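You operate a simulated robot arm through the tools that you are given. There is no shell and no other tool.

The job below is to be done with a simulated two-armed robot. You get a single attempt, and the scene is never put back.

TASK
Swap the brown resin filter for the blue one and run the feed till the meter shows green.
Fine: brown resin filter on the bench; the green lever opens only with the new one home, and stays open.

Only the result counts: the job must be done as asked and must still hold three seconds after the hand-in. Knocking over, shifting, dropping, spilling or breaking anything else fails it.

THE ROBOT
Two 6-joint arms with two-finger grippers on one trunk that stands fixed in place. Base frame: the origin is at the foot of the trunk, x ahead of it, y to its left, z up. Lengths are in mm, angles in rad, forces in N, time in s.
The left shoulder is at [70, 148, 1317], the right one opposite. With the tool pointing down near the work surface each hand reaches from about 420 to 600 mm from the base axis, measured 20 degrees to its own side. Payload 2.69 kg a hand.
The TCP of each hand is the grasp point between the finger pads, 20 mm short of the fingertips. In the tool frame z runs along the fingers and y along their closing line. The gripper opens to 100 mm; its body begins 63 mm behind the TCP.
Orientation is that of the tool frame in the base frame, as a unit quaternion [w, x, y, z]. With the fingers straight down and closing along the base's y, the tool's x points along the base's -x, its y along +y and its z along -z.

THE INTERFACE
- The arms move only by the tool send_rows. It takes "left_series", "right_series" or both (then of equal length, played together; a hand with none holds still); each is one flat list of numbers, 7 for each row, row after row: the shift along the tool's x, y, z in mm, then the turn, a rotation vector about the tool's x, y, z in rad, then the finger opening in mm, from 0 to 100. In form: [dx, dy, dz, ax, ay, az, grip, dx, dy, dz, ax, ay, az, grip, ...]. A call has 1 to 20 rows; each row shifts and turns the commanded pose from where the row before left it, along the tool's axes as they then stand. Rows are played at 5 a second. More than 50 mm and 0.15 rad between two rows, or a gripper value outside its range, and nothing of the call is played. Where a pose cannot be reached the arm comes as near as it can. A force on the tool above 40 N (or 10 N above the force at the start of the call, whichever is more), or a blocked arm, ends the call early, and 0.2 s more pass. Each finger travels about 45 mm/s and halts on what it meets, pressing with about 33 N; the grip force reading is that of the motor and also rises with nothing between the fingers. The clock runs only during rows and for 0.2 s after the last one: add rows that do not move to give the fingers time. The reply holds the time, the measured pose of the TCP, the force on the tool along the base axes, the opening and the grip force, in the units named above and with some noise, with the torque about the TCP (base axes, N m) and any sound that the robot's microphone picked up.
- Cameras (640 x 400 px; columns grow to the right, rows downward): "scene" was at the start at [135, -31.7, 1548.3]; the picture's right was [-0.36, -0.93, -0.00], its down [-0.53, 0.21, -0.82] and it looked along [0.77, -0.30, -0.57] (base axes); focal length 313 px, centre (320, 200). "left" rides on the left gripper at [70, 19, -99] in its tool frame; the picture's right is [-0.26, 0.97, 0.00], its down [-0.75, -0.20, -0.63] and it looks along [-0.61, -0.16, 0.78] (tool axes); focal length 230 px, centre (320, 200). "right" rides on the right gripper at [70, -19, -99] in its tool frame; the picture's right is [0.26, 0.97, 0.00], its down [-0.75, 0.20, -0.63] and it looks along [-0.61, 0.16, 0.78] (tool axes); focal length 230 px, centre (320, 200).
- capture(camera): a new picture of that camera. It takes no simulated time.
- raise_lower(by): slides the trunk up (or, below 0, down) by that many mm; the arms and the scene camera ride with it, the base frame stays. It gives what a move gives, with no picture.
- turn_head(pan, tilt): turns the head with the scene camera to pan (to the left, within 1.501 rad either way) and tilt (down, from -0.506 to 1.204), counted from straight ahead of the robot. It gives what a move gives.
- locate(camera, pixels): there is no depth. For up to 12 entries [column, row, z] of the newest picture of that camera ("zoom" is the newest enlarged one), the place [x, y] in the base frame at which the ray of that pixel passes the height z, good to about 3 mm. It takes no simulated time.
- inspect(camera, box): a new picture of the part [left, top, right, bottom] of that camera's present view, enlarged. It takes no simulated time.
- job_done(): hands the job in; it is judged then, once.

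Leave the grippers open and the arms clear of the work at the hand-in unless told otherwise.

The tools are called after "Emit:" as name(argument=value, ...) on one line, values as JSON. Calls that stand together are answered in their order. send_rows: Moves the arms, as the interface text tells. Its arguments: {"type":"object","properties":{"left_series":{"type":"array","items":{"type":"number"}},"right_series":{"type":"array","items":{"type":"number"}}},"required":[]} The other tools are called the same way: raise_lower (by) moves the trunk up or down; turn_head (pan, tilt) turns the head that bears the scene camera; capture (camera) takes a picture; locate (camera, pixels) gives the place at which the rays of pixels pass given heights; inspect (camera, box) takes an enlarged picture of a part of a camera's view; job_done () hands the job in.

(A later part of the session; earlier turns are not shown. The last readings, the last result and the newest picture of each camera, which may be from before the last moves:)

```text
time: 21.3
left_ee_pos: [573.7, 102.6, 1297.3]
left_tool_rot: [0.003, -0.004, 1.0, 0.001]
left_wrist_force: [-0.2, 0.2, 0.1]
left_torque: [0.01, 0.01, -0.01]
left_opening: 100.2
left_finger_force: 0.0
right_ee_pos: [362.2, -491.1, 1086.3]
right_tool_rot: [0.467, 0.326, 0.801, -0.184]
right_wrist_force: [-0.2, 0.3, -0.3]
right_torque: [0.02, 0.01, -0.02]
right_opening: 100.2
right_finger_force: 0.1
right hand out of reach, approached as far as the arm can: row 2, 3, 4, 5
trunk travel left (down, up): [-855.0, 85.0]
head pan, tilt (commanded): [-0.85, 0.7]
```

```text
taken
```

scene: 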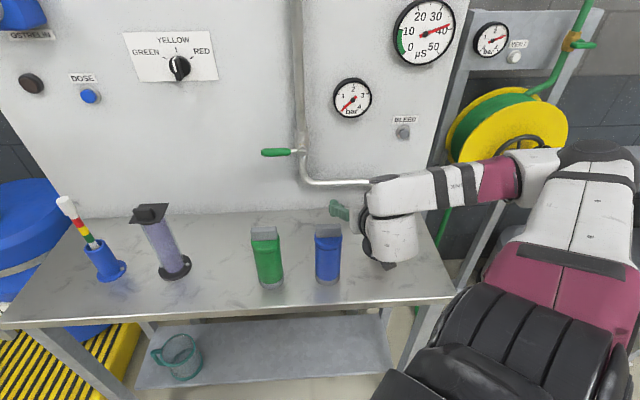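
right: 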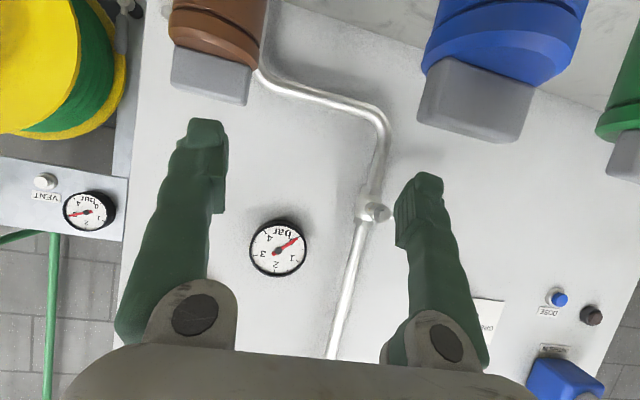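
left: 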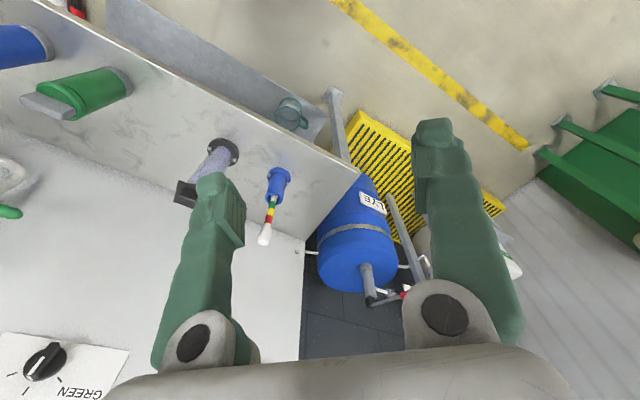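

The hand is now tilted 30° below horizontal at about (362,-491,1086), pointing at the panel. The right image is upside down, with brown at upper left and blue at upper right. I'll move to the pre-grasp point in front of the brown filter (TCP z≈1005).

Emit:
send_rows(right_series=[26, -30, 9, 0, 0, 0, 100, 26, -30, 9, 0, 0, 0, 100, 26, -31, 9, 0, 0, 0, 100])

Emit:
capture(camera="right")

Emit:
capture(camera="scene")

```text
time: 22.1
left_ee_pos: [573.9, 101.8, 1297.0]
left_tool_rot: [0.003, -0.004, 1.0, 0.0]
left_wrist_force: [0.3, 1.2, 0.6]
left_torque: [0.01, 0.0, 0.01]
left_opening: 99.9
left_finger_force: 0.1
right_ee_pos: [356.9, -534.2, 1073.1]
right_tool_rot: [0.457, 0.329, 0.806, -0.184]
right_wrist_force: [0.1, 0.1, 0.1]
right_torque: [-0.01, -0.03, -0.03]
right_opening: 100.0
right_finger_force: 0.0
right hand out of reach, approached as far as the arm can: row 1, 2, 3
trunk travel left (down, up): [-855.0, 85.0]
head pan, tilt (commanded): [-0.85, 0.7]
```

```text
taken
```

right: 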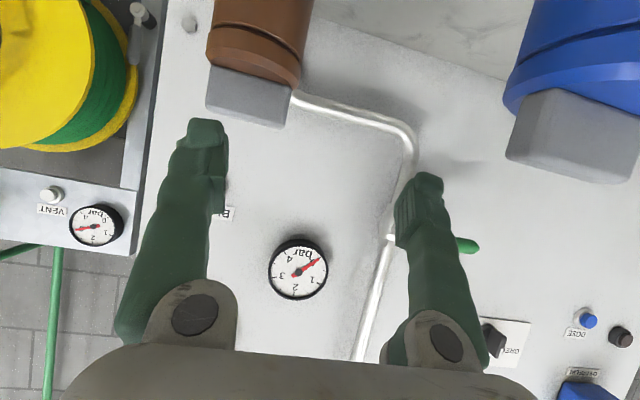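

```text
taken
```

scene: 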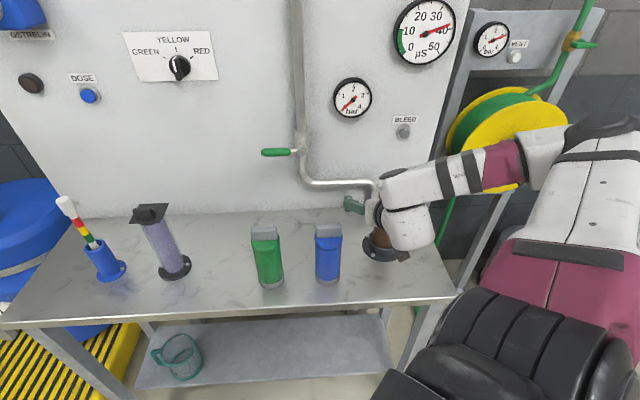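

The arm resists going further right with the hand pulled back, because the elbow is out to the right. A straight-down approach keeps the wrist farther out, so I'll go back to tool-down. From above, the fingers can straddle the filter body along the bench direction. I'll retreat, turn the tool back down, and move out along the panel direction.

Emit:
send_rows(right_series=[-26, 30, -9, 0, 0, 0, 100, 0, 5, -10, 0, 0.15, 0, 100, 0, 0, -10, 0, 0.15, 0, 100, 0, 0, 0, 0, 0.15, 0, 100, 0, 0, 0, 0, 0.15, 0, 100, 0, 0, 0, 0, 0.15, 0, 100, 0, 0, 0, 0, 0.15, 0, 100, 0, 0, 0, 0, 0.15, 0, 100])

```text
time: 23.9
left_ee_pos: [575.0, 103.4, 1296.7]
left_tool_rot: [0.002, -0.003, 1.0, 0.001]
left_wrist_force: [-0.5, 1.0, -0.2]
left_torque: [0.0, 0.03, 0.01]
left_opening: 100.0
left_finger_force: 0.0
right_ee_pos: [378.0, -492.9, 1106.5]
right_tool_rot: [-0.002, 0.372, 0.928, 0.005]
right_wrist_force: [-0.1, -0.9, -0.6]
right_torque: [0.01, -0.02, 0.03]
right_opening: 100.0
right_finger_force: 0.0
right hand out of reach, approached as far as the arm can: row 3, 4
trunk travel left (down, up): [-855.0, 85.0]
head pan, tilt (commanded): [-0.85, 0.7]
```

Tool is down again at (378,-493,1106). I'll move diagonally outward and to the right toward the point above the brown filter, fingertips still about 50 mm above the tops.

Emit:
send_rows(right_series=[-35, -10, 0, 0, 0, 0, 100, -35, -20, 0, 0, 0, 0, 100, -5, -35, 0, 0, 0, 0, 100, 0, -35, 0, 0, 0, 0, 100])

Emit:
capture(camera="right")

Emit:
capture(camera="scene")

```text
time: 24.9
left_ee_pos: [571.2, 102.5, 1299.4]
left_tool_rot: [0.004, -0.003, 1.0, -0.001]
left_wrist_force: [-0.2, -0.7, -0.1]
left_torque: [-0.04, -0.03, 0.0]
left_opening: 100.1
left_finger_force: 0.0
right_ee_pos: [353.7, -605.9, 1103.9]
right_tool_rot: [0.003, 0.375, 0.927, 0.003]
right_wrist_force: [0.2, -0.3, -0.4]
right_torque: [0.02, -0.01, 0.0]
right_opening: 100.0
right_finger_force: 0.1
right hand out of reach, approached as far as the arm can: row 4
trunk travel left (down, up): [-855.0, 85.0]
head pan, tilt (commanded): [-0.85, 0.7]
```

```text
taken
```

right: 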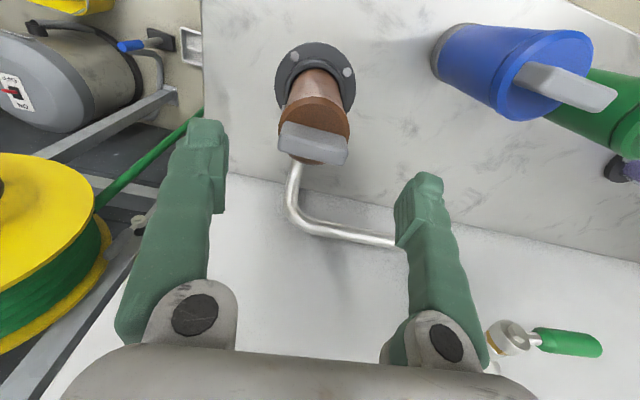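

```text
taken
```

scene: 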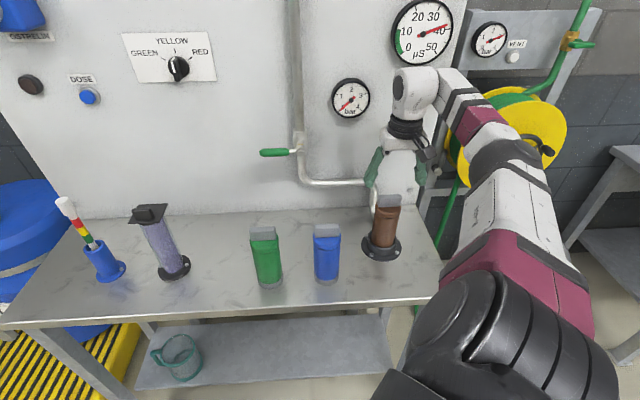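

The hand is almost over the brown filter, whose bar appears at (313,140) between the fingers. I'll zoom in and locate the bar, cap and flange from here.

Emit:
inspect(camera="right", box=[240, 20, 400, 180])

```text
2.50 times, centred on (320, 100) of right
```

zoom: 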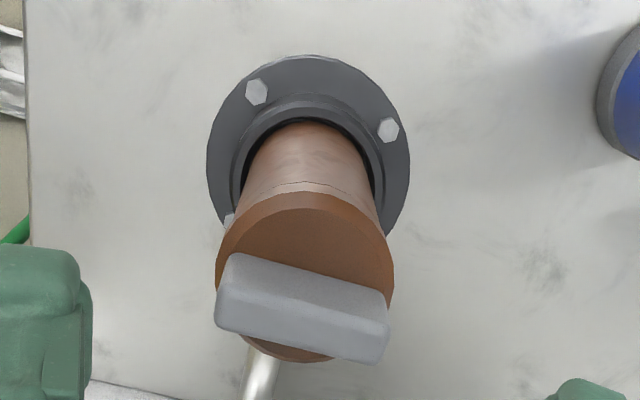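

Emit:
locate(camera="right", pixels=[[315.2, 90.4, 865], [315.2, 90.4, 875], [314, 130.8, 980], [314, 130.8, 995], [313, 138, 1020], [313, 138, 1035], [278.5, 122.3, 995], [349.5, 122.3, 995], [294.8, 56.8, 870], [347.2, 72, 870], [283.2, 108.8, 870]])

Emit:
inspect(camera="scene", box=[340, 170, 450, 280])

```text
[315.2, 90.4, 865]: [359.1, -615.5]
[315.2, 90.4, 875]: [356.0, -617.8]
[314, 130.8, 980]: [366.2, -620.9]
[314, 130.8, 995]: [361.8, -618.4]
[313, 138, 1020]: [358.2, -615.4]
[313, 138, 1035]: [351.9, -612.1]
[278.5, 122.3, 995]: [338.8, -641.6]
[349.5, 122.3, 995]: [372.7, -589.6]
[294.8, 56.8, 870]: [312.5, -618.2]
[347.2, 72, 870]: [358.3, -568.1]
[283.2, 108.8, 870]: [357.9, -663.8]
```

```text
3.64 times, centred on (395, 225) of scene
```

zoom: 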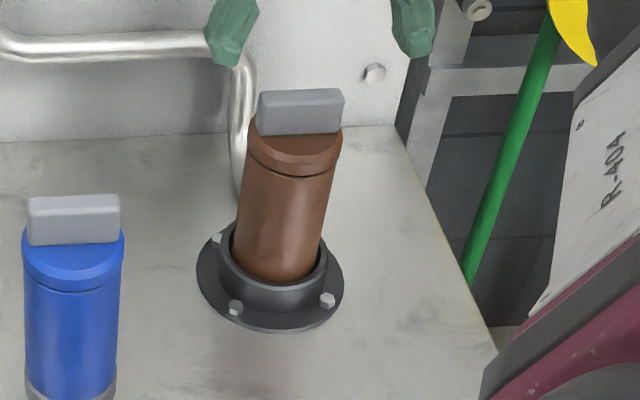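

The axis of the brown filter is at about (359,-616), with a cap diameter of about 62 mm. I'll check the bar's top height from the scene camera.

Emit:
locate(camera="scene", pixels=[[390, 194.8, 1020], [390, 194.8, 1035], [390, 194.8, 1050], [389.5, 211, 990], [389.5, 211, 1000], [389.5, 211, 1010], [340, 233.5, 1000], [312.5, 233.5, 1000]])

```text
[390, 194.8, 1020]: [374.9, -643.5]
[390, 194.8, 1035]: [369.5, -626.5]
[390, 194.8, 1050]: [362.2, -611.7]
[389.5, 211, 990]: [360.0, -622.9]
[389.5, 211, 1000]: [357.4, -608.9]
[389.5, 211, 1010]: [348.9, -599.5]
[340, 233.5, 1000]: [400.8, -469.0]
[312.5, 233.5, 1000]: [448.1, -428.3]
```

The bar top is at about 1040 and the cap top at about 1000. I'll centre over (359,-616) and descend in steps to TCP z≈1045, checking that the fingers straddle the cap.

Emit:
send_rows(right_series=[-10.8, -3.6, 0, 0, 0, 0, 100, 0, 0, 30, 0, 0, 0, 100, 0, 0, 30, 0, 0, 0, 100])

Emit:
capture(camera="right")

Emit:
inspect(camera="scene", box=[330, 120, 470, 270])

```text
time: 25.7
left_ee_pos: [573.3, 102.3, 1297.5]
left_tool_rot: [0.003, -0.003, 1.0, 0.002]
left_wrist_force: [-0.5, -0.3, -0.5]
left_torque: [0.02, 0.02, 0.02]
left_opening: 99.9
left_finger_force: 0.0
right_ee_pos: [354.7, -601.6, 1044.7]
right_tool_rot: [0.002, 0.375, 0.927, 0.003]
right_wrist_force: [-0.7, -0.1, -0.6]
right_torque: [0.03, 0.02, -0.03]
right_opening: 99.9
right_finger_force: 0.1
right hand out of reach, approached as far as the arm can: row 1, 3
trunk travel left (down, up): [-855.0, 85.0]
head pan, tilt (commanded): [-0.85, 0.7]
```

```text
taken
```

right: 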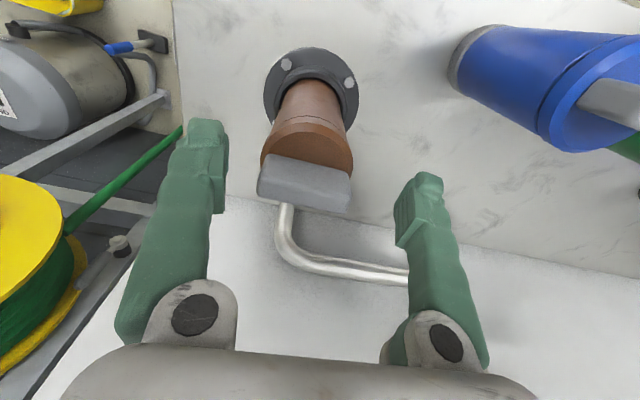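

```text
2.67 times, centred on (400, 195) of scene
```

zoom: 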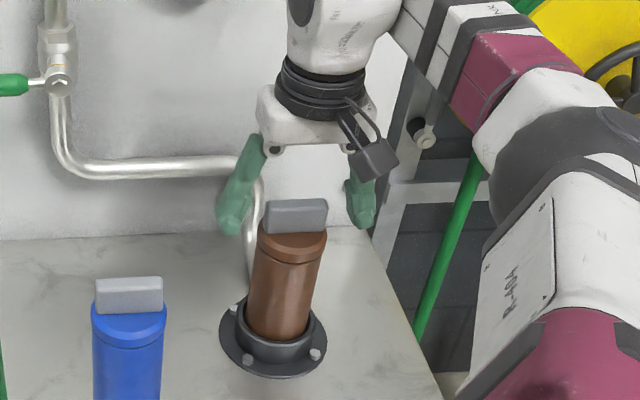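

The arm stopped about 14 mm short of centre. Turning the tool further clockwise helped before, and the closing direction doesn't matter on a round cap. I'll rise 30 mm, yaw 34° more, then try to centre again.

Emit:
send_rows(right_series=[0, 0, -30, 0, 0, 0, 100, 0, 0, 0, 0, 0, 0.15, 100, 0, 0, 0, 0, 0, 0.15, 100, 0, 0, 0, 0, 0, 0.15, 100, 0, 0, 0, 0, 0, 0.15, 100])

```text
time: 26.9
left_ee_pos: [573.8, 102.7, 1298.7]
left_tool_rot: [0.004, -0.003, 1.0, 0.001]
left_wrist_force: [1.0, -0.2, -0.1]
left_torque: [0.01, 0.0, 0.01]
left_opening: 100.1
left_finger_force: 0.0
right_ee_pos: [355.2, -602.1, 1075.4]
right_tool_rot: [0.001, 0.632, 0.775, 0.003]
right_wrist_force: [-0.2, 0.7, 0.2]
right_torque: [0.0, -0.03, -0.03]
right_opening: 99.9
right_finger_force: 0.1
trunk travel left (down, up): [-855.0, 85.0]
head pan, tilt (commanded): [-0.85, 0.7]
```

The tool is now yawed to about 78°. I'll try centring over the brown filter: 14 mm outward.

Emit:
send_rows(right_series=[-7.2, 0.5, 0, 0, 0, 0, 100, -7.2, 0.5, 0, 0, 0, 0, 100])

Emit:
send_rows(right_series=[0, 0, 20, 0, 0, 0, 100])

Emit:
capture(camera="right")

Emit:
inspect(camera="scene", box=[330, 120, 470, 270])

```text
time: 27.5
left_ee_pos: [573.7, 102.9, 1297.5]
left_tool_rot: [0.003, -0.004, 1.0, 0.0]
left_wrist_force: [1.0, 0.3, 0.0]
left_torque: [0.0, 0.0, 0.02]
left_opening: 100.3
left_finger_force: 0.0
right_ee_pos: [359.4, -615.1, 1073.9]
right_tool_rot: [0.0, 0.632, 0.775, 0.004]
right_wrist_force: [-0.8, 0.2, 0.8]
right_torque: [-0.05, 0.0, 0.0]
right_opening: 100.1
right_finger_force: 0.0
trunk travel left (down, up): [-855.0, 85.0]
head pan, tilt (commanded): [-0.85, 0.7]
```

```text
time: 27.9
left_ee_pos: [573.7, 101.7, 1298.0]
left_tool_rot: [0.003, -0.004, 1.0, 0.0]
left_wrist_force: [0.9, -0.6, 0.0]
left_torque: [-0.01, -0.02, -0.02]
left_opening: 100.1
left_finger_force: 0.1
right_ee_pos: [359.8, -617.3, 1055.0]
right_tool_rot: [0.0, 0.631, 0.776, 0.003]
right_wrist_force: [0.1, -0.2, 0.0]
right_torque: [0.06, -0.01, 0.02]
right_opening: 100.2
right_finger_force: 0.1
trunk travel left (down, up): [-855.0, 85.0]
head pan, tilt (commanded): [-0.85, 0.7]
```

```text
taken
```

right: 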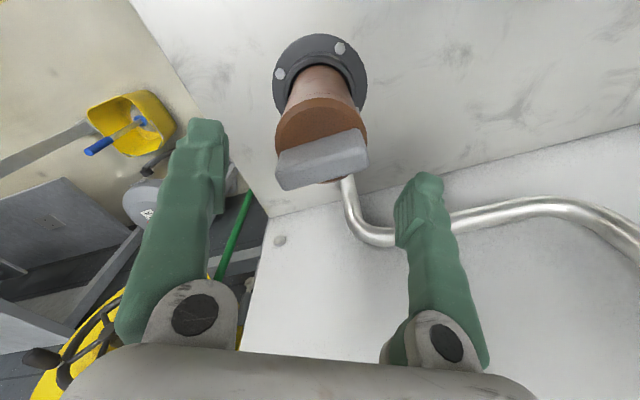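

```text
2.67 times, centred on (400, 195) of scene
```

zoom: 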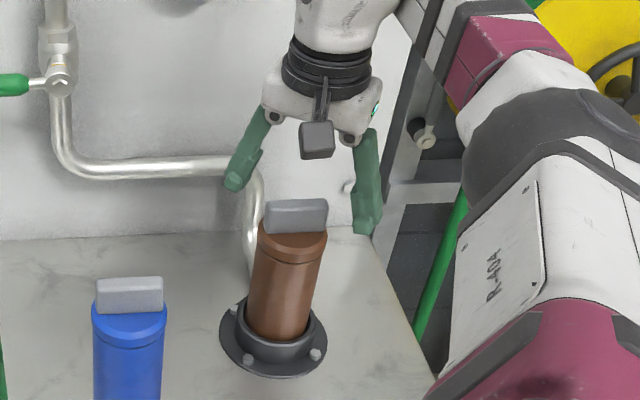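

Centred at (359.8,-617.3). Before descending I need to make sure the left-side finger won't meet the pipe behind the filter. I'll locate points on the pipe bend from both cameras at several heights.

Emit:
locate(camera="right", pixels=[[365, 235, 950], [365, 235, 1000], [365, 235, 1050], [347, 195, 900], [347, 195, 950], [347, 195, 1000], [500, 214, 1000], [500, 214, 1050]])

Emit:
locate(camera="scene", pixels=[[374.5, 185.5, 950], [374.5, 185.5, 1000], [374.5, 185.5, 1050], [374, 210, 900], [374, 210, 950], [374, 210, 1000], [340, 182, 1000], [340, 182, 1050]])

Emit:
inspect(camera="right", box=[250, 120, 450, 260])

```text
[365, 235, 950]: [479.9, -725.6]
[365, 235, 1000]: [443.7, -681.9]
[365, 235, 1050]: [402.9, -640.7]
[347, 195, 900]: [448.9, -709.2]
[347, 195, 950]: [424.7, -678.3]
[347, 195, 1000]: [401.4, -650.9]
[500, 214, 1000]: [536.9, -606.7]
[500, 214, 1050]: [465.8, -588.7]
```

```text
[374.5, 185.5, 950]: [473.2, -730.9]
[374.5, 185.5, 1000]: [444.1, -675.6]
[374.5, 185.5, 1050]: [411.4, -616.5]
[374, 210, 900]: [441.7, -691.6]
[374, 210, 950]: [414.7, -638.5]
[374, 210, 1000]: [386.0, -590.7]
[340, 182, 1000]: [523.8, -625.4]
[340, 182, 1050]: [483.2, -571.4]
```

```text
2.86 times, centred on (350, 190) of right
```

zoom: 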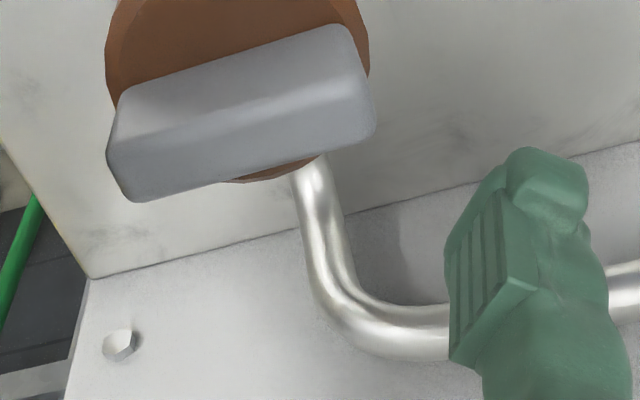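

The pipe runs at least 95 mm behind the filter axis, so the fingers are clear of it. I'll descend to TCP z≈990.

Emit:
send_rows(right_series=[0, 0, 20, 0, 0, 0, 100, 0, 0, 20, 0, 0, 0, 100, 0, 0, 15, 0, 0, 0, 100, 0, 0, 10, 0, 0, 0, 100, 0, 0, 0, 0, 0, 0, 100])

Emit:
capture(camera="right")

Emit:
inspect(camera="scene", box=[330, 120, 470, 270])

```text
time: 29.1
left_ee_pos: [572.8, 102.9, 1297.5]
left_tool_rot: [0.002, -0.004, 1.0, 0.0]
left_wrist_force: [-0.1, 0.2, 0.1]
left_torque: [0.01, 0.01, 0.03]
left_opening: 100.1
left_finger_force: 0.1
right_ee_pos: [361.6, -613.9, 987.1]
right_tool_rot: [0.0, 0.631, 0.776, 0.005]
right_wrist_force: [-0.1, 0.2, -0.3]
right_torque: [0.02, -0.01, -0.01]
right_opening: 100.0
right_finger_force: 0.1
trunk travel left (down, up): [-855.0, 85.0]
head pan, tilt (commanded): [-0.85, 0.7]
```

```text
taken
```

right: 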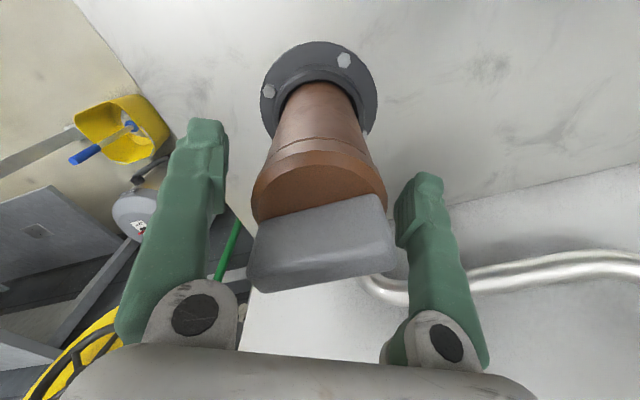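

```text
2.67 times, centred on (400, 195) of scene
```

zoom: 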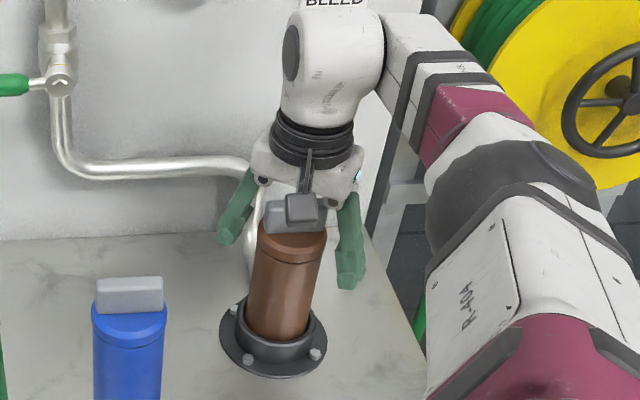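

The cap is centred between the fingers (cap at about 318,195) and the bar still has about 10 mm to the palm. I'll close the fingers and give them time.

Emit:
send_rows(right_series=[0, 0, 0, 0, 0, 0, 70, 0, 0, 0, 0, 0, 0, 50, 0, 0, 0, 0, 0, 0, 40, 0, 0, 0, 0, 0, 0, 40, 0, 0, 0, 0, 0, 0, 40])

Emit:
capture(camera="right")

```text
time: 30.3
left_ee_pos: [573.3, 103.6, 1297.9]
left_tool_rot: [0.003, -0.004, 1.0, 0.0]
left_wrist_force: [0.2, 0.0, -0.5]
left_torque: [0.01, 0.01, 0.02]
left_opening: 99.8
left_finger_force: 0.1
right_ee_pos: [361.0, -614.1, 988.3]
right_tool_rot: [0.0, 0.632, 0.775, 0.003]
right_wrist_force: [-0.1, 0.9, 0.7]
right_torque: [0.0, 0.02, -0.12]
right_opening: 65.3
right_finger_force: 32.9
trunk travel left (down, up): [-855.0, 85.0]
head pan, tilt (commanded): [-0.85, 0.7]
```

```text
taken
```

right: 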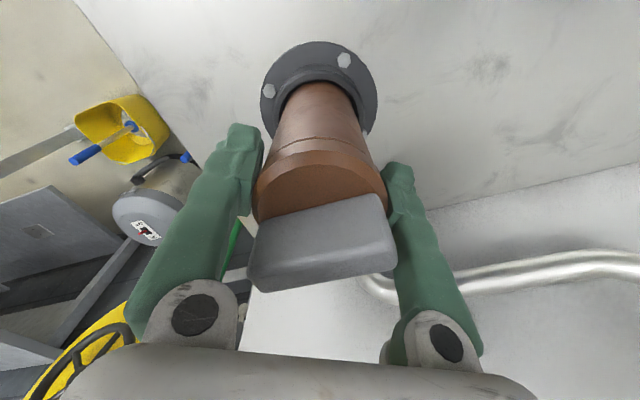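

The grip is on at 65.3 mm with 33 N and almost no side load. I'll pull up gently by 6 mm and read the force, to learn whether it simply slides or needs a twist.

Emit:
send_rows(right_series=[0, 0, -3, 0, 0, 0, 40, 0, 0, -3, 0, 0, 0, 40])

Emit:
capture(camera="right")

```text
time: 30.9
left_ee_pos: [574.7, 102.7, 1297.7]
left_tool_rot: [0.002, -0.003, 1.0, 0.0]
left_wrist_force: [0.0, -0.5, -0.8]
left_torque: [-0.03, 0.0, -0.01]
left_opening: 99.8
left_finger_force: 0.1
right_ee_pos: [360.2, -616.5, 995.4]
right_tool_rot: [0.0, 0.631, 0.775, 0.004]
right_wrist_force: [-0.8, 0.8, -5.6]
right_torque: [0.0, 0.02, 0.02]
right_opening: 65.2
right_finger_force: 33.1
trunk travel left (down, up): [-855.0, 85.0]
head pan, tilt (commanded): [-0.85, 0.7]
```

```text
taken
```

right: 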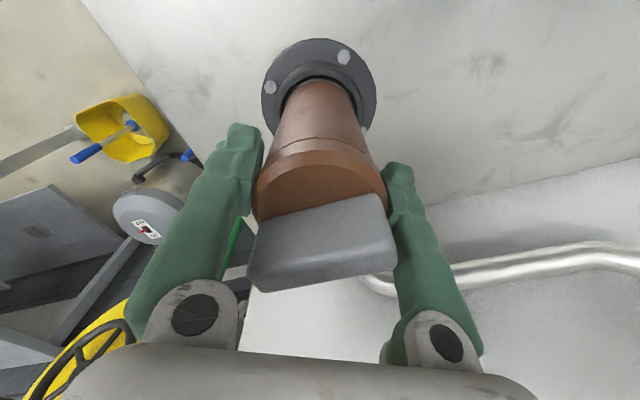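

The load is only 5.6 N, the filter's weight, so it slides free without a twist. I'll lift another 60 mm.

Emit:
send_rows(right_series=[0, 0, -12, 0, 0, 0, 40, 0, 0, -12, 0, 0, 0, 40, 0, 0, -12, 0, 0, 0, 40, 0, 0, -12, 0, 0, 0, 40, 0, 0, -12, 0, 0, 0, 40])

Emit:
capture(camera="right")

Emit:
inspect(camera="scene", box=[290, 120, 470, 280])

```text
time: 32.1
left_ee_pos: [574.4, 103.0, 1297.7]
left_tool_rot: [0.003, -0.003, 1.0, 0.0]
left_wrist_force: [0.8, 0.2, -0.1]
left_torque: [0.02, 0.0, -0.02]
left_opening: 99.8
left_finger_force: 0.1
right_ee_pos: [361.7, -616.2, 1054.7]
right_tool_rot: [0.0, 0.632, 0.775, 0.004]
right_wrist_force: [-0.2, 0.7, -5.3]
right_torque: [0.0, 0.03, -0.01]
right_opening: 65.1
right_finger_force: 32.8
trunk travel left (down, up): [-855.0, 85.0]
head pan, tilt (commanded): [-0.85, 0.7]
```

```text
taken
```

right: 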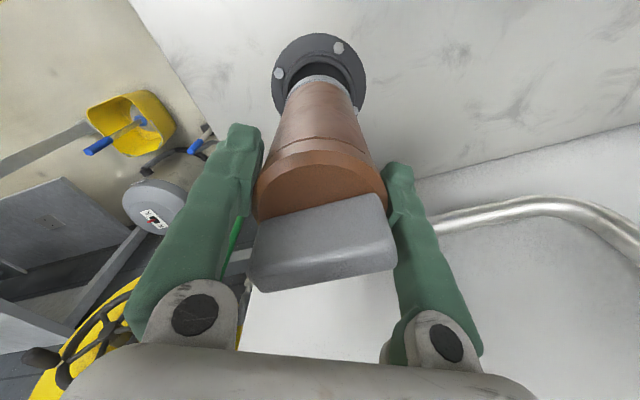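

```text
2.50 times, centred on (380, 200) of scene
```

zoom: 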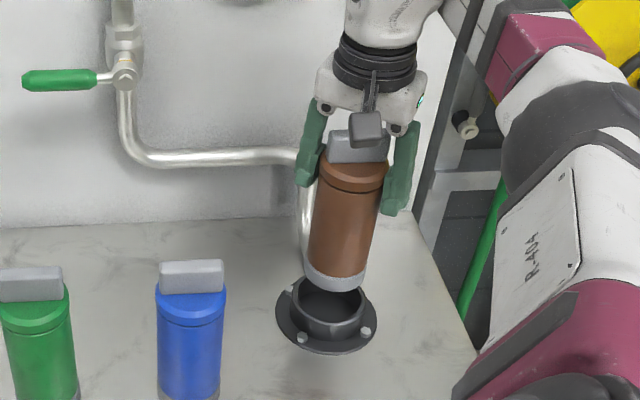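

The brown filter is clear of the socket, its grey base ring showing above the collar. I'll set it down at a free spot behind blue and green, about u=368, n=142 along the bench, base (520,-433). I'll carry it along the bench behind the blue filter, first half now, and watch for reach limits.

Emit:
send_rows(right_series=[0, 0, -8, 0, 0, 0, 40, 14.2, 21.3, 0, 0, 0, 0, 40, 14.2, 21.3, 0, 0, 0, 0, 40, 14.2, 21.3, 0, 0, 0, 0, 40, 14.2, 21.3, 0, 0, 0, 0, 40])

Emit:
capture(camera="scene")

Emit:
capture(camera="right")

```text
time: 33.3
left_ee_pos: [575.6, 104.3, 1296.3]
left_tool_rot: [0.003, -0.005, 1.0, 0.0]
left_wrist_force: [0.8, 1.0, 0.5]
left_torque: [0.01, -0.02, 0.0]
left_opening: 100.0
left_finger_force: 0.0
right_ee_pos: [433.5, -542.3, 1063.0]
right_tool_rot: [0.0, 0.63, 0.776, 0.002]
right_wrist_force: [-0.8, 0.9, -6.6]
right_torque: [0.0, 0.02, 0.01]
right_opening: 65.1
right_finger_force: 32.6
trunk travel left (down, up): [-855.0, 85.0]
head pan, tilt (commanded): [-0.85, 0.7]
```

```text
taken
```

scene: 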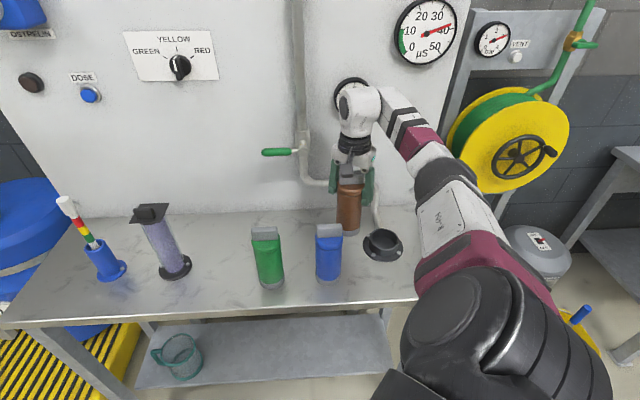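

```text
taken
```

right: 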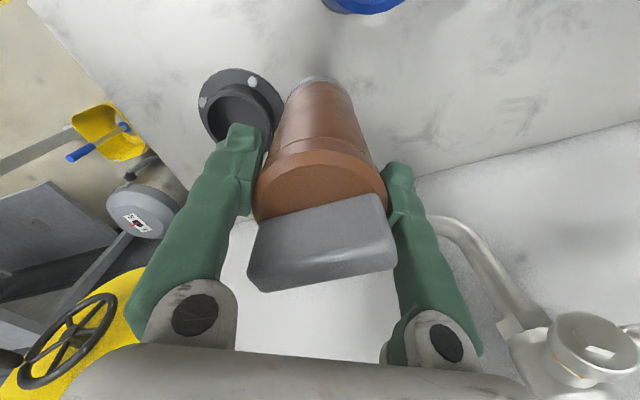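

The path is clear so far: brown is at about u=229, n=156. The valve hub appears at lower right of the hand view (590,350), so I'll locate it to be sure the hand stays clear of it.

Emit:
locate(camera="scene", pixels=[[302, 151, 1050], [302, 151, 1100], [302, 151, 1150], [263, 152.5, 1050], [263, 152.5, 1100], [263, 152.5, 1150], [291, 152, 1100]])

Emit:
locate(camera="right", pixels=[[600, 352, 1050], [600, 352, 1080], [600, 352, 1100], [600, 352, 1120], [600, 352, 1140]])

Emit:
inspect(camera="scene", box=[240, 70, 400, 210])

```text
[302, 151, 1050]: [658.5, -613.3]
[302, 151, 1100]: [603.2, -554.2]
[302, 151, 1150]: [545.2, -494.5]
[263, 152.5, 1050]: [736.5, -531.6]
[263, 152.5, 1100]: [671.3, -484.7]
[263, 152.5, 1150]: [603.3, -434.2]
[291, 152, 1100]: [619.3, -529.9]
```

```text
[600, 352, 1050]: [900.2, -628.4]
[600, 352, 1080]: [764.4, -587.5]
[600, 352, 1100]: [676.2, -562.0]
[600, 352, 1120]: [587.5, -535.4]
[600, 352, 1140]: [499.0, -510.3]
```

```text
2.86 times, centred on (320, 140) of scene
```

zoom: 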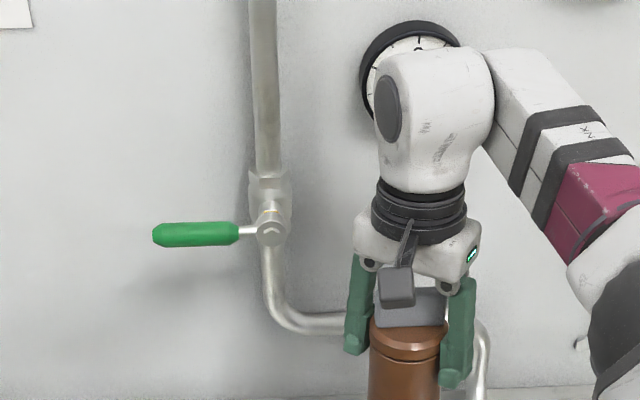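

The hub is at about u=340, n=262, z≈1118, and the handle runs from u≈364 to 433 at n≈255. I'll turn the yaw back so the hand is slim toward the panel, then slide on along the bench.

Emit:
send_rows(right_series=[0, 0, 0, 0, 0, -0.15, 40, 0, 0, 0, 0, 0, -0.15, 40, 0, 0, 0, 0, 0, -0.15, 40, 0, 0, 0, 0, 0, -0.15, 40, 0, 20, 0, 0, 0, 0, 40, 0, 20, 0, 0, 0, 0, 40, 0, 20, 0, 0, 0, 0, 40, 0, 20, 0, 0, 0, 0, 40])

Emit:
capture(camera="right")

Emit:
capture(camera="scene")

```text
time: 35.1
left_ee_pos: [575.5, 103.1, 1296.1]
left_tool_rot: [0.003, -0.004, 1.0, 0.0]
left_wrist_force: [-0.3, 0.9, 0.7]
left_torque: [-0.02, 0.01, 0.03]
left_opening: 99.9
left_finger_force: 0.0
right_ee_pos: [491.8, -484.0, 1063.7]
right_tool_rot: [0.0, 0.374, 0.927, 0.003]
right_wrist_force: [0.2, 0.0, -4.8]
right_torque: [0.01, -0.01, 0.0]
right_opening: 65.6
right_finger_force: 33.0
trunk travel left (down, up): [-855.0, 85.0]
head pan, tilt (commanded): [-0.85, 0.7]
```

```text
taken
```

right: 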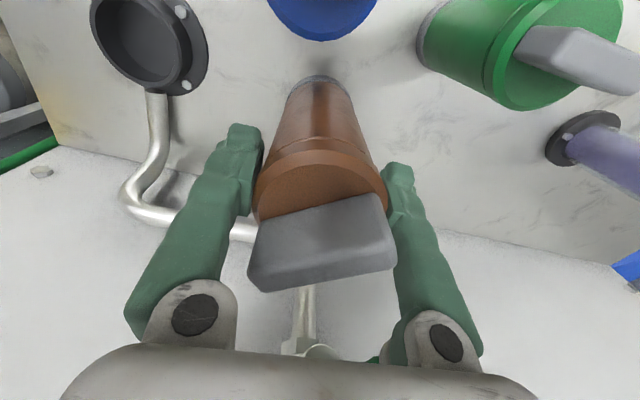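

```text
taken
```

scene: 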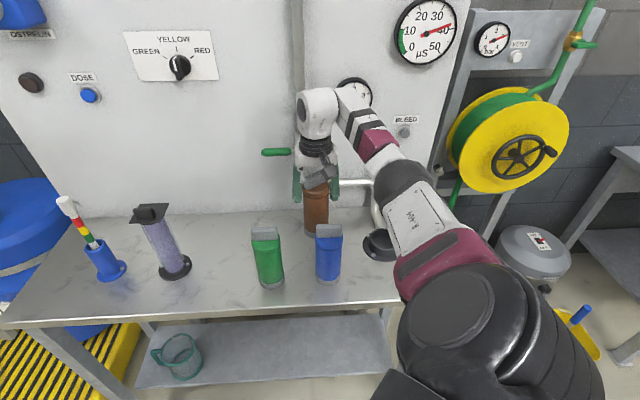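

Now at u≈312, n≈157, with the grip steady. A place left of the green filter, between it and the column, would keep the lever area free. I'll keep sliding left behind the green filter and check that the reach holds.

Emit:
send_rows(right_series=[0, 20, 0, 0, 0, 0, 40, 0, 20, 0, 0, 0, 0, 40, 0, 20, 0, 0, 0, 0, 40, 0, 20, 0, 0, 0, 0, 40])

Emit:
capture(camera="right")

```text
time: 36.1
left_ee_pos: [574.8, 102.9, 1296.3]
left_tool_rot: [0.003, -0.003, 1.0, 0.0]
left_wrist_force: [0.6, 0.6, 0.4]
left_torque: [0.01, 0.02, -0.03]
left_opening: 99.9
left_finger_force: 0.1
right_ee_pos: [544.0, -428.3, 1064.1]
right_tool_rot: [0.0, 0.373, 0.928, 0.002]
right_wrist_force: [0.5, 0.5, -5.2]
right_torque: [-0.01, 0.03, -0.01]
right_opening: 65.2
right_finger_force: 32.7
trunk travel left (down, up): [-855.0, 85.0]
head pan, tilt (commanded): [-0.85, 0.7]
```

```text
taken
```

right: 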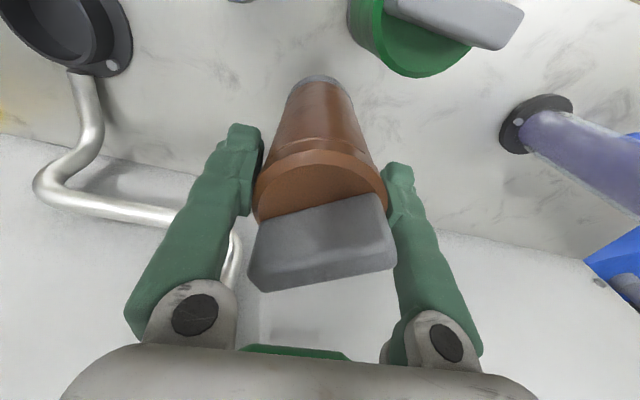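

Reach still holds at u≈388, n≈157. I'll continue left past the green filter, then come slightly forward.

Emit:
send_rows(right_series=[0, 20, 0, 0, 0, 0, 40, 0, 20, 0, 0, 0, 0, 40, 0, 20, 0, 0, 0, 0, 40, 0, 20, 0, 0, 0, 0, 40, 0, 20, 0, 0, 0, 0, 40])

Emit:
capture(camera="right")

Emit:
capture(camera="scene")

```text
time: 37.3
left_ee_pos: [575.1, 103.3, 1297.3]
left_tool_rot: [0.003, -0.003, 1.0, 0.0]
left_wrist_force: [-0.4, -0.6, 0.4]
left_torque: [0.0, -0.02, 0.04]
left_opening: 100.0
left_finger_force: 0.1
right_ee_pos: [596.4, -347.2, 1064.3]
right_tool_rot: [0.0, 0.373, 0.928, 0.005]
right_wrist_force: [1.4, -0.1, -5.5]
right_torque: [0.05, 0.01, -0.01]
right_opening: 65.4
right_finger_force: 32.8
right hand out of reach, approached as far as the arm can: row 4, 5
trunk travel left (down, up): [-855.0, 85.0]
head pan, tilt (commanded): [-0.85, 0.7]
```

```text
taken
```

right: 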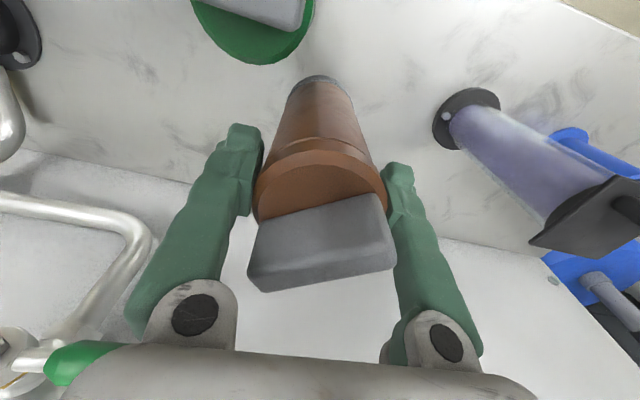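

```text
taken
```

scene: 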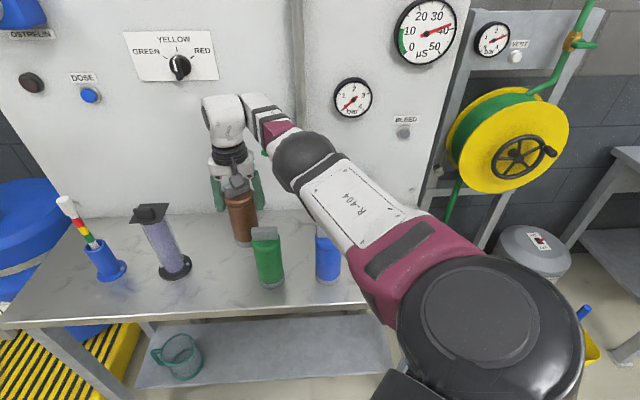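

The arm has reached its outer limit here at u≈483, n≈138, about 19 mm behind and left of the green filter, with free bench under it. I'll set it down here, lowering with the trunk so the motion is straight down.

Emit:
raise_lower(by=-62)

Emit:
capture(camera="right")

Emit:
inspect(camera="scene", box=[180, 100, 360, 280])

```text
time: 38.3
left_ee_pos: [574.7, 102.4, 1235.0]
left_tool_rot: [0.002, -0.004, 1.0, 0.0]
left_wrist_force: [0.0, 0.5, 0.7]
left_torque: [0.01, -0.01, -0.01]
left_opening: 100.1
left_finger_force: 0.1
right_ee_pos: [596.4, -349.6, 1002.2]
right_tool_rot: [0.001, 0.374, 0.927, 0.004]
right_wrist_force: [0.0, -0.3, -5.5]
right_torque: [-0.01, 0.02, 0.02]
right_opening: 65.4
right_finger_force: 33.4
trunk travel left (down, up): [-793.0, 147.0]
head pan, tilt (commanded): [-0.85, 0.7]
```

```text
taken
```

right: 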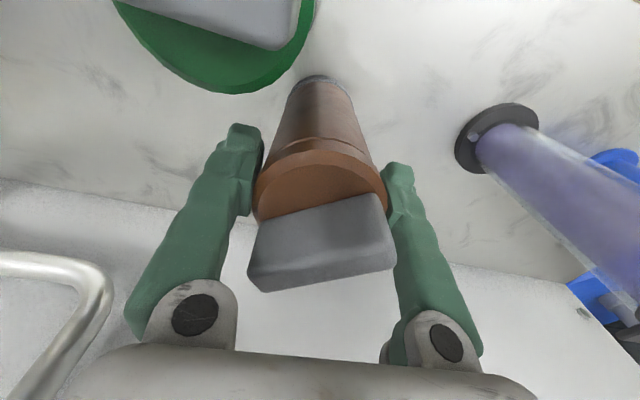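

```text
2.22 times, centred on (270, 190) of scene
```

zoom: 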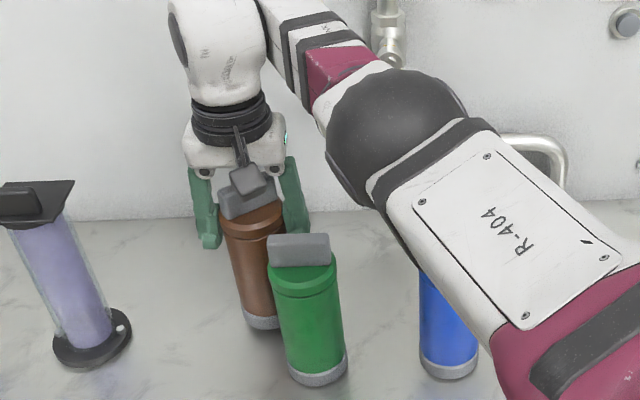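

The brown base is close to the bench, still 5.5 N of weight hanging. I'll lower in small steps until it takes contact.

Emit:
raise_lower(by=-10)

Emit:
inspect(camera="scene", box=[180, 100, 360, 280])

```text
time: 38.9
left_ee_pos: [576.1, 102.8, 1225.3]
left_tool_rot: [0.003, -0.004, 1.0, 0.0]
left_wrist_force: [0.7, 0.1, -0.4]
left_torque: [-0.02, -0.02, -0.02]
left_opening: 100.0
left_finger_force: 0.0
right_ee_pos: [595.6, -348.8, 991.8]
right_tool_rot: [0.0, 0.374, 0.927, 0.003]
right_wrist_force: [-0.5, 0.5, -5.2]
right_torque: [0.01, 0.0, 0.02]
right_opening: 65.3
right_finger_force: 33.2
trunk travel left (down, up): [-783.0, 157.0]
head pan, tilt (commanded): [-0.85, 0.7]
```

```text
2.22 times, centred on (270, 190) of scene
```

zoom: 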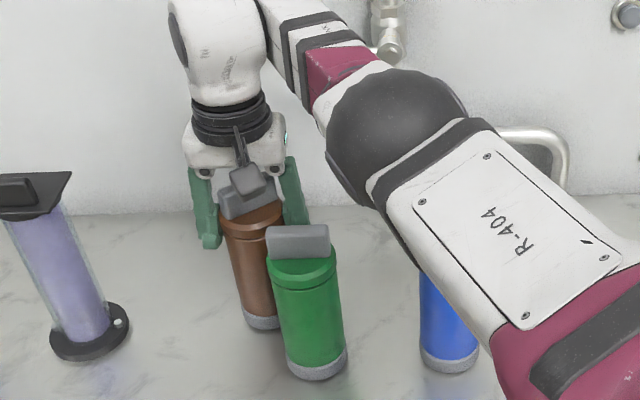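

Still hanging, with z force -5.2 N. I'll continue down in 4 mm steps.

Emit:
raise_lower(by=-4)

Emit:
raise_lower(by=-3)

```text
time: 39.4
left_ee_pos: [575.5, 102.5, 1221.3]
left_tool_rot: [0.002, -0.003, 1.0, 0.001]
left_wrist_force: [0.4, -0.4, 0.4]
left_torque: [0.0, 0.01, -0.01]
left_opening: 100.1
left_finger_force: 0.1
right_ee_pos: [594.9, -349.8, 988.0]
right_tool_rot: [0.002, 0.374, 0.927, 0.003]
right_wrist_force: [-1.3, -0.6, -2.2]
right_torque: [0.01, 0.12, 0.01]
right_opening: 65.4
right_finger_force: 32.4
trunk travel left (down, up): [-779.0, 161.0]
head pan, tilt (commanded): [-0.85, 0.7]
```

```text
time: 39.9
left_ee_pos: [572.5, 103.7, 1219.2]
left_tool_rot: [0.004, -0.004, 1.0, 0.0]
left_wrist_force: [0.0, 0.1, -0.3]
left_torque: [0.01, 0.01, -0.03]
left_opening: 100.1
left_finger_force: 0.1
right_ee_pos: [593.2, -348.9, 988.8]
right_tool_rot: [0.004, 0.374, 0.927, 0.004]
right_wrist_force: [1.9, -3.5, 12.6]
right_torque: [-0.26, 0.24, 0.08]
right_opening: 65.4
right_finger_force: 33.2
trunk travel left (down, up): [-776.0, 164.0]
head pan, tilt (commanded): [-0.85, 0.7]
```

Contact with the bench is at TCP z≈988, the same height as when seated in the socket. I'll ease up 2 mm so nothing is pressed, then open the fingers partway to release.

Emit:
raise_lower(by=2)

Emit:
send_rows(right_series=[0, 0, 0, 0, 0, 0, 75, 0, 0, 0, 0, 0, 0, 85, 0, 0, 0, 0, 0, 0, 90, 0, 0, 0, 0, 0, 0, 90])

Emit:
capture(camera="right")

Emit:
inspect(camera="scene", box=[180, 100, 360, 280])

```text
time: 40.4
left_ee_pos: [573.2, 104.4, 1220.1]
left_tool_rot: [0.003, -0.003, 1.0, 0.0]
left_wrist_force: [0.2, -0.6, -0.9]
left_torque: [-0.02, -0.01, 0.03]
left_opening: 100.0
left_finger_force: 0.1
right_ee_pos: [595.0, -347.9, 987.8]
right_tool_rot: [0.002, 0.374, 0.928, 0.004]
right_wrist_force: [4.4, -2.9, 9.1]
right_torque: [-0.27, -0.15, 0.05]
right_opening: 65.4
right_finger_force: 32.6
trunk travel left (down, up): [-778.0, 162.0]
head pan, tilt (commanded): [-0.85, 0.7]
```

```text
time: 41.4
left_ee_pos: [573.8, 103.2, 1220.4]
left_tool_rot: [0.002, -0.003, 1.0, 0.0]
left_wrist_force: [0.3, -0.4, 0.0]
left_torque: [-0.05, -0.04, -0.03]
left_opening: 99.8
left_finger_force: 0.0
right_ee_pos: [595.4, -347.3, 987.5]
right_tool_rot: [0.001, 0.374, 0.927, 0.004]
right_wrist_force: [0.3, 0.7, -0.4]
right_torque: [0.03, -0.02, 0.0]
right_opening: 89.8
right_finger_force: 0.0
trunk travel left (down, up): [-778.0, 162.0]
head pan, tilt (commanded): [-0.85, 0.7]
```

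```text
taken
```

right: 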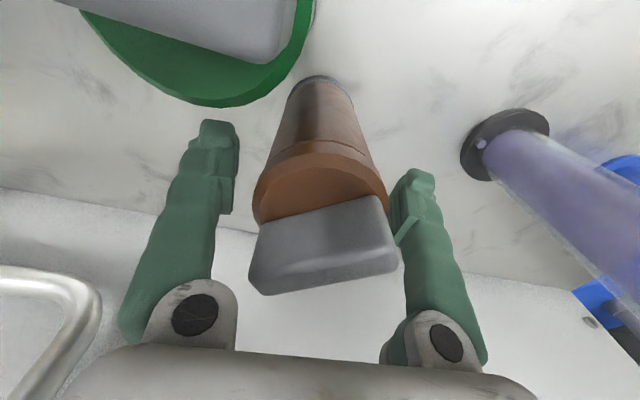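

```text
2.22 times, centred on (270, 190) of scene
```

zoom: 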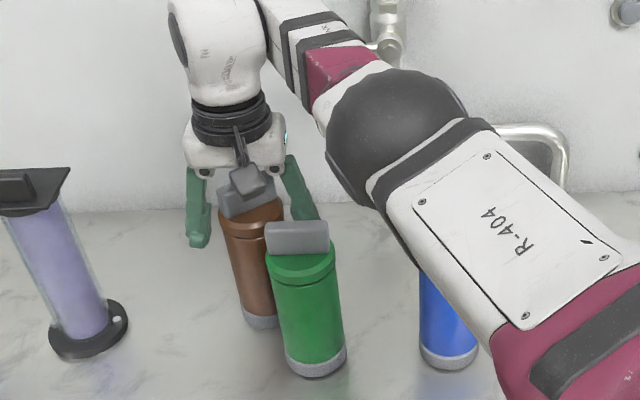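

The brown filter is standing free on the bench. I'll lift straight up by 100 mm with the trunk to clear its handle.

Emit:
raise_lower(by=100)

Emit:
capture(camera="right")

Emit:
inspect(camera="scene", box=[180, 100, 420, 300])

```text
time: 42.8
left_ee_pos: [573.2, 103.0, 1320.9]
left_tool_rot: [0.003, -0.003, 1.0, 0.001]
left_wrist_force: [-0.1, 0.1, -0.3]
left_torque: [-0.06, 0.01, 0.01]
left_opening: 100.1
left_finger_force: 0.0
right_ee_pos: [595.1, -347.4, 1088.2]
right_tool_rot: [0.001, 0.374, 0.927, 0.004]
right_wrist_force: [-0.6, 0.0, -0.7]
right_torque: [-0.03, -0.04, -0.02]
right_opening: 90.1
right_finger_force: 0.1
trunk travel left (down, up): [-878.0, 62.0]
head pan, tilt (commanded): [-0.85, 0.7]
```

```text
taken
```

right: 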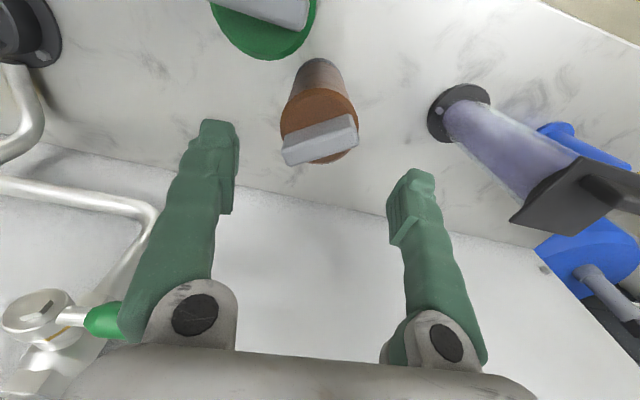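

```text
2.00 times, centred on (300, 200) of scene
```

zoom: 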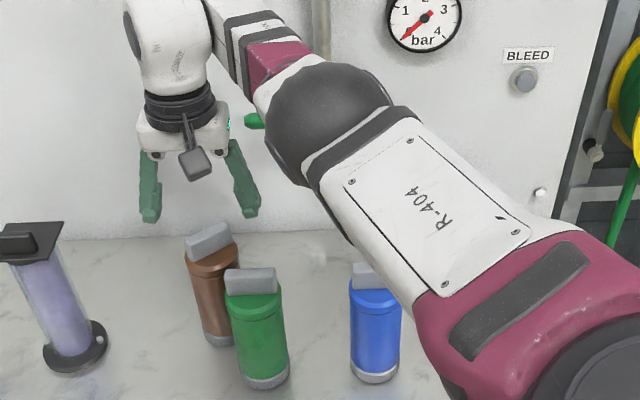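

The brown filter stands upright and clear. Next I'll move the open hand over the blue filter at about (412,-438), staying above all the tops.

Emit:
send_rows(right_series=[11.5, -32, 0, 0, 0, 0, 100, 11.5, -32, 0, 0, 0, 0, 100, 11.5, -32, 0, 0, 0, 0, 100, 11.5, -32, 0, 0, 0, 0, 100, 11.5, -32, 0, 0, 0, 0, 100, 11.5, -32, 0, 0, 0, 0, 100, 0, 0, 0, 0, 0, 0, 100])

Emit:
capture(camera="right")

Emit:
inspect(camera="scene", box=[180, 100, 420, 300])

```text
time: 44.4
left_ee_pos: [574.4, 103.6, 1320.9]
left_tool_rot: [0.003, -0.004, 1.0, -0.001]
left_wrist_force: [0.3, 0.5, -0.3]
left_torque: [0.0, 0.02, 0.0]
left_opening: 99.9
left_finger_force: 0.0
right_ee_pos: [410.9, -437.5, 1087.9]
right_tool_rot: [-0.001, 0.374, 0.928, 0.003]
right_wrist_force: [0.1, -0.9, 0.4]
right_torque: [-0.04, 0.02, 0.01]
right_opening: 100.1
right_finger_force: 0.0
trunk travel left (down, up): [-878.0, 62.0]
head pan, tilt (commanded): [-0.85, 0.7]
```

```text
taken
```

right: 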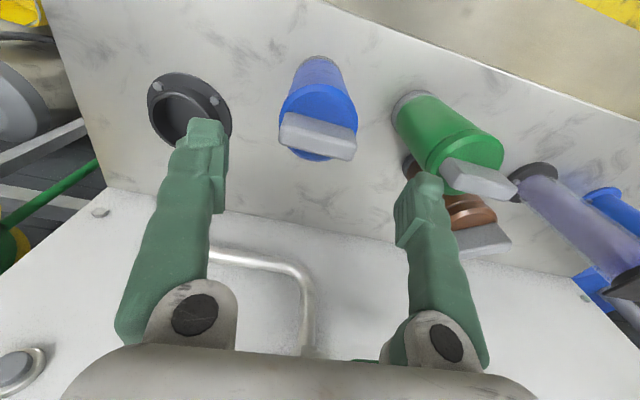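

```text
2.00 times, centred on (300, 200) of scene
```

zoom: 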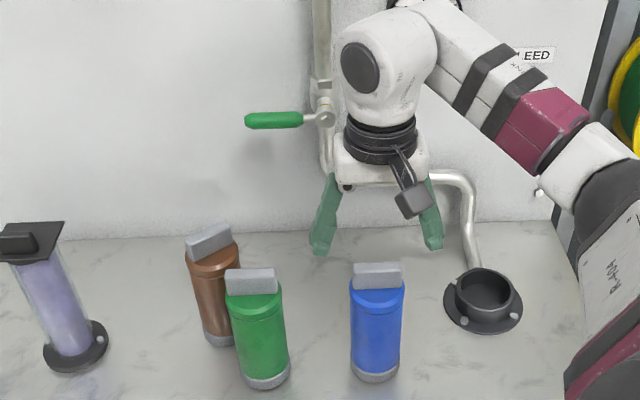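

The blue bar is at (318,137), nearly centred. I'll zoom and locate it exactly.

Emit:
inspect(camera="right", box=[250, 40, 390, 180])

Emit:
locate(camera="right", pixels=[[319, 123, 1000], [279, 118, 1000], [357, 118, 1000], [319, 137, 1020], [318, 145, 1039], [318, 160, 1000], [318, 85, 1000]])

```text
2.86 times, centred on (320, 110) of right
```

zoom: 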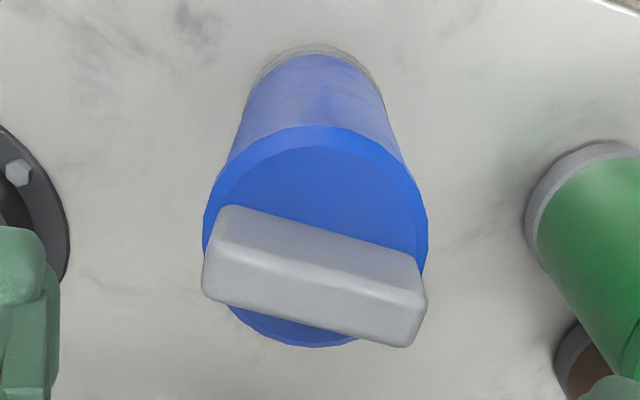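

```text
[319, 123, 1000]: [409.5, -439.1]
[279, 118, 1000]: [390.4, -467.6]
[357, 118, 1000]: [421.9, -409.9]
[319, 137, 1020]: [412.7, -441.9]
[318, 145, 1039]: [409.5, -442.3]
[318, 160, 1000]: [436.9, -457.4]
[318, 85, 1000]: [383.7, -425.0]
```

The blue axis is at about (410,-440). Before gripping, I'll look closely at the empty socket for any key or notch.

Emit:
inspect(camera="scene", box=[350, 210, 430, 280])

Emit:
inspect(camera="right", box=[130, 50, 250, 160])

Emit:
inspect(camera="scene", box=[270, 220, 360, 300])

```text
5.71 times, centred on (390, 245) of scene
```

zoom: 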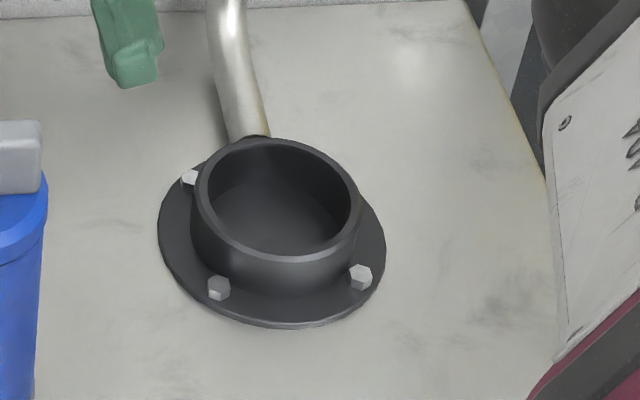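

```text
3.64 times, centred on (190, 105) of right
```

zoom: 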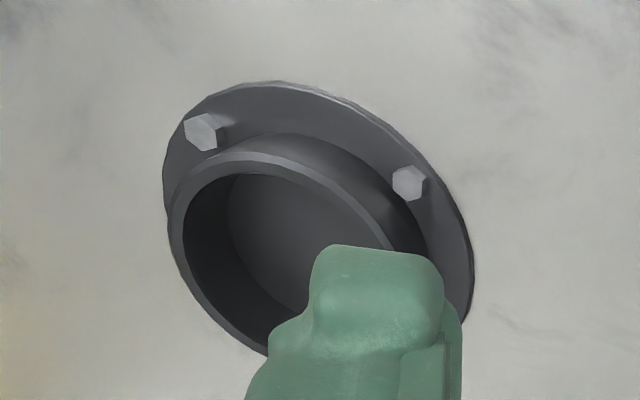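

```text
5.00 times, centred on (315, 260) of scene
```

zoom: 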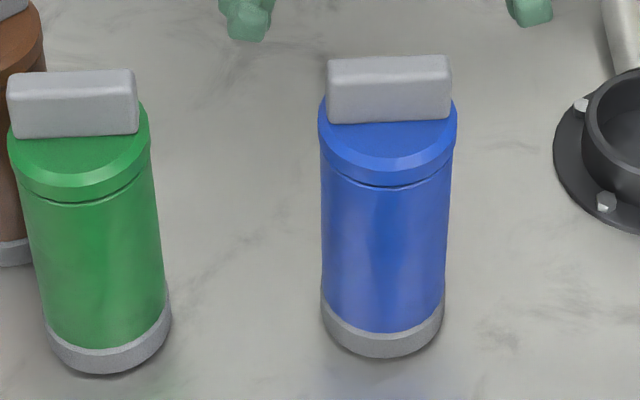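

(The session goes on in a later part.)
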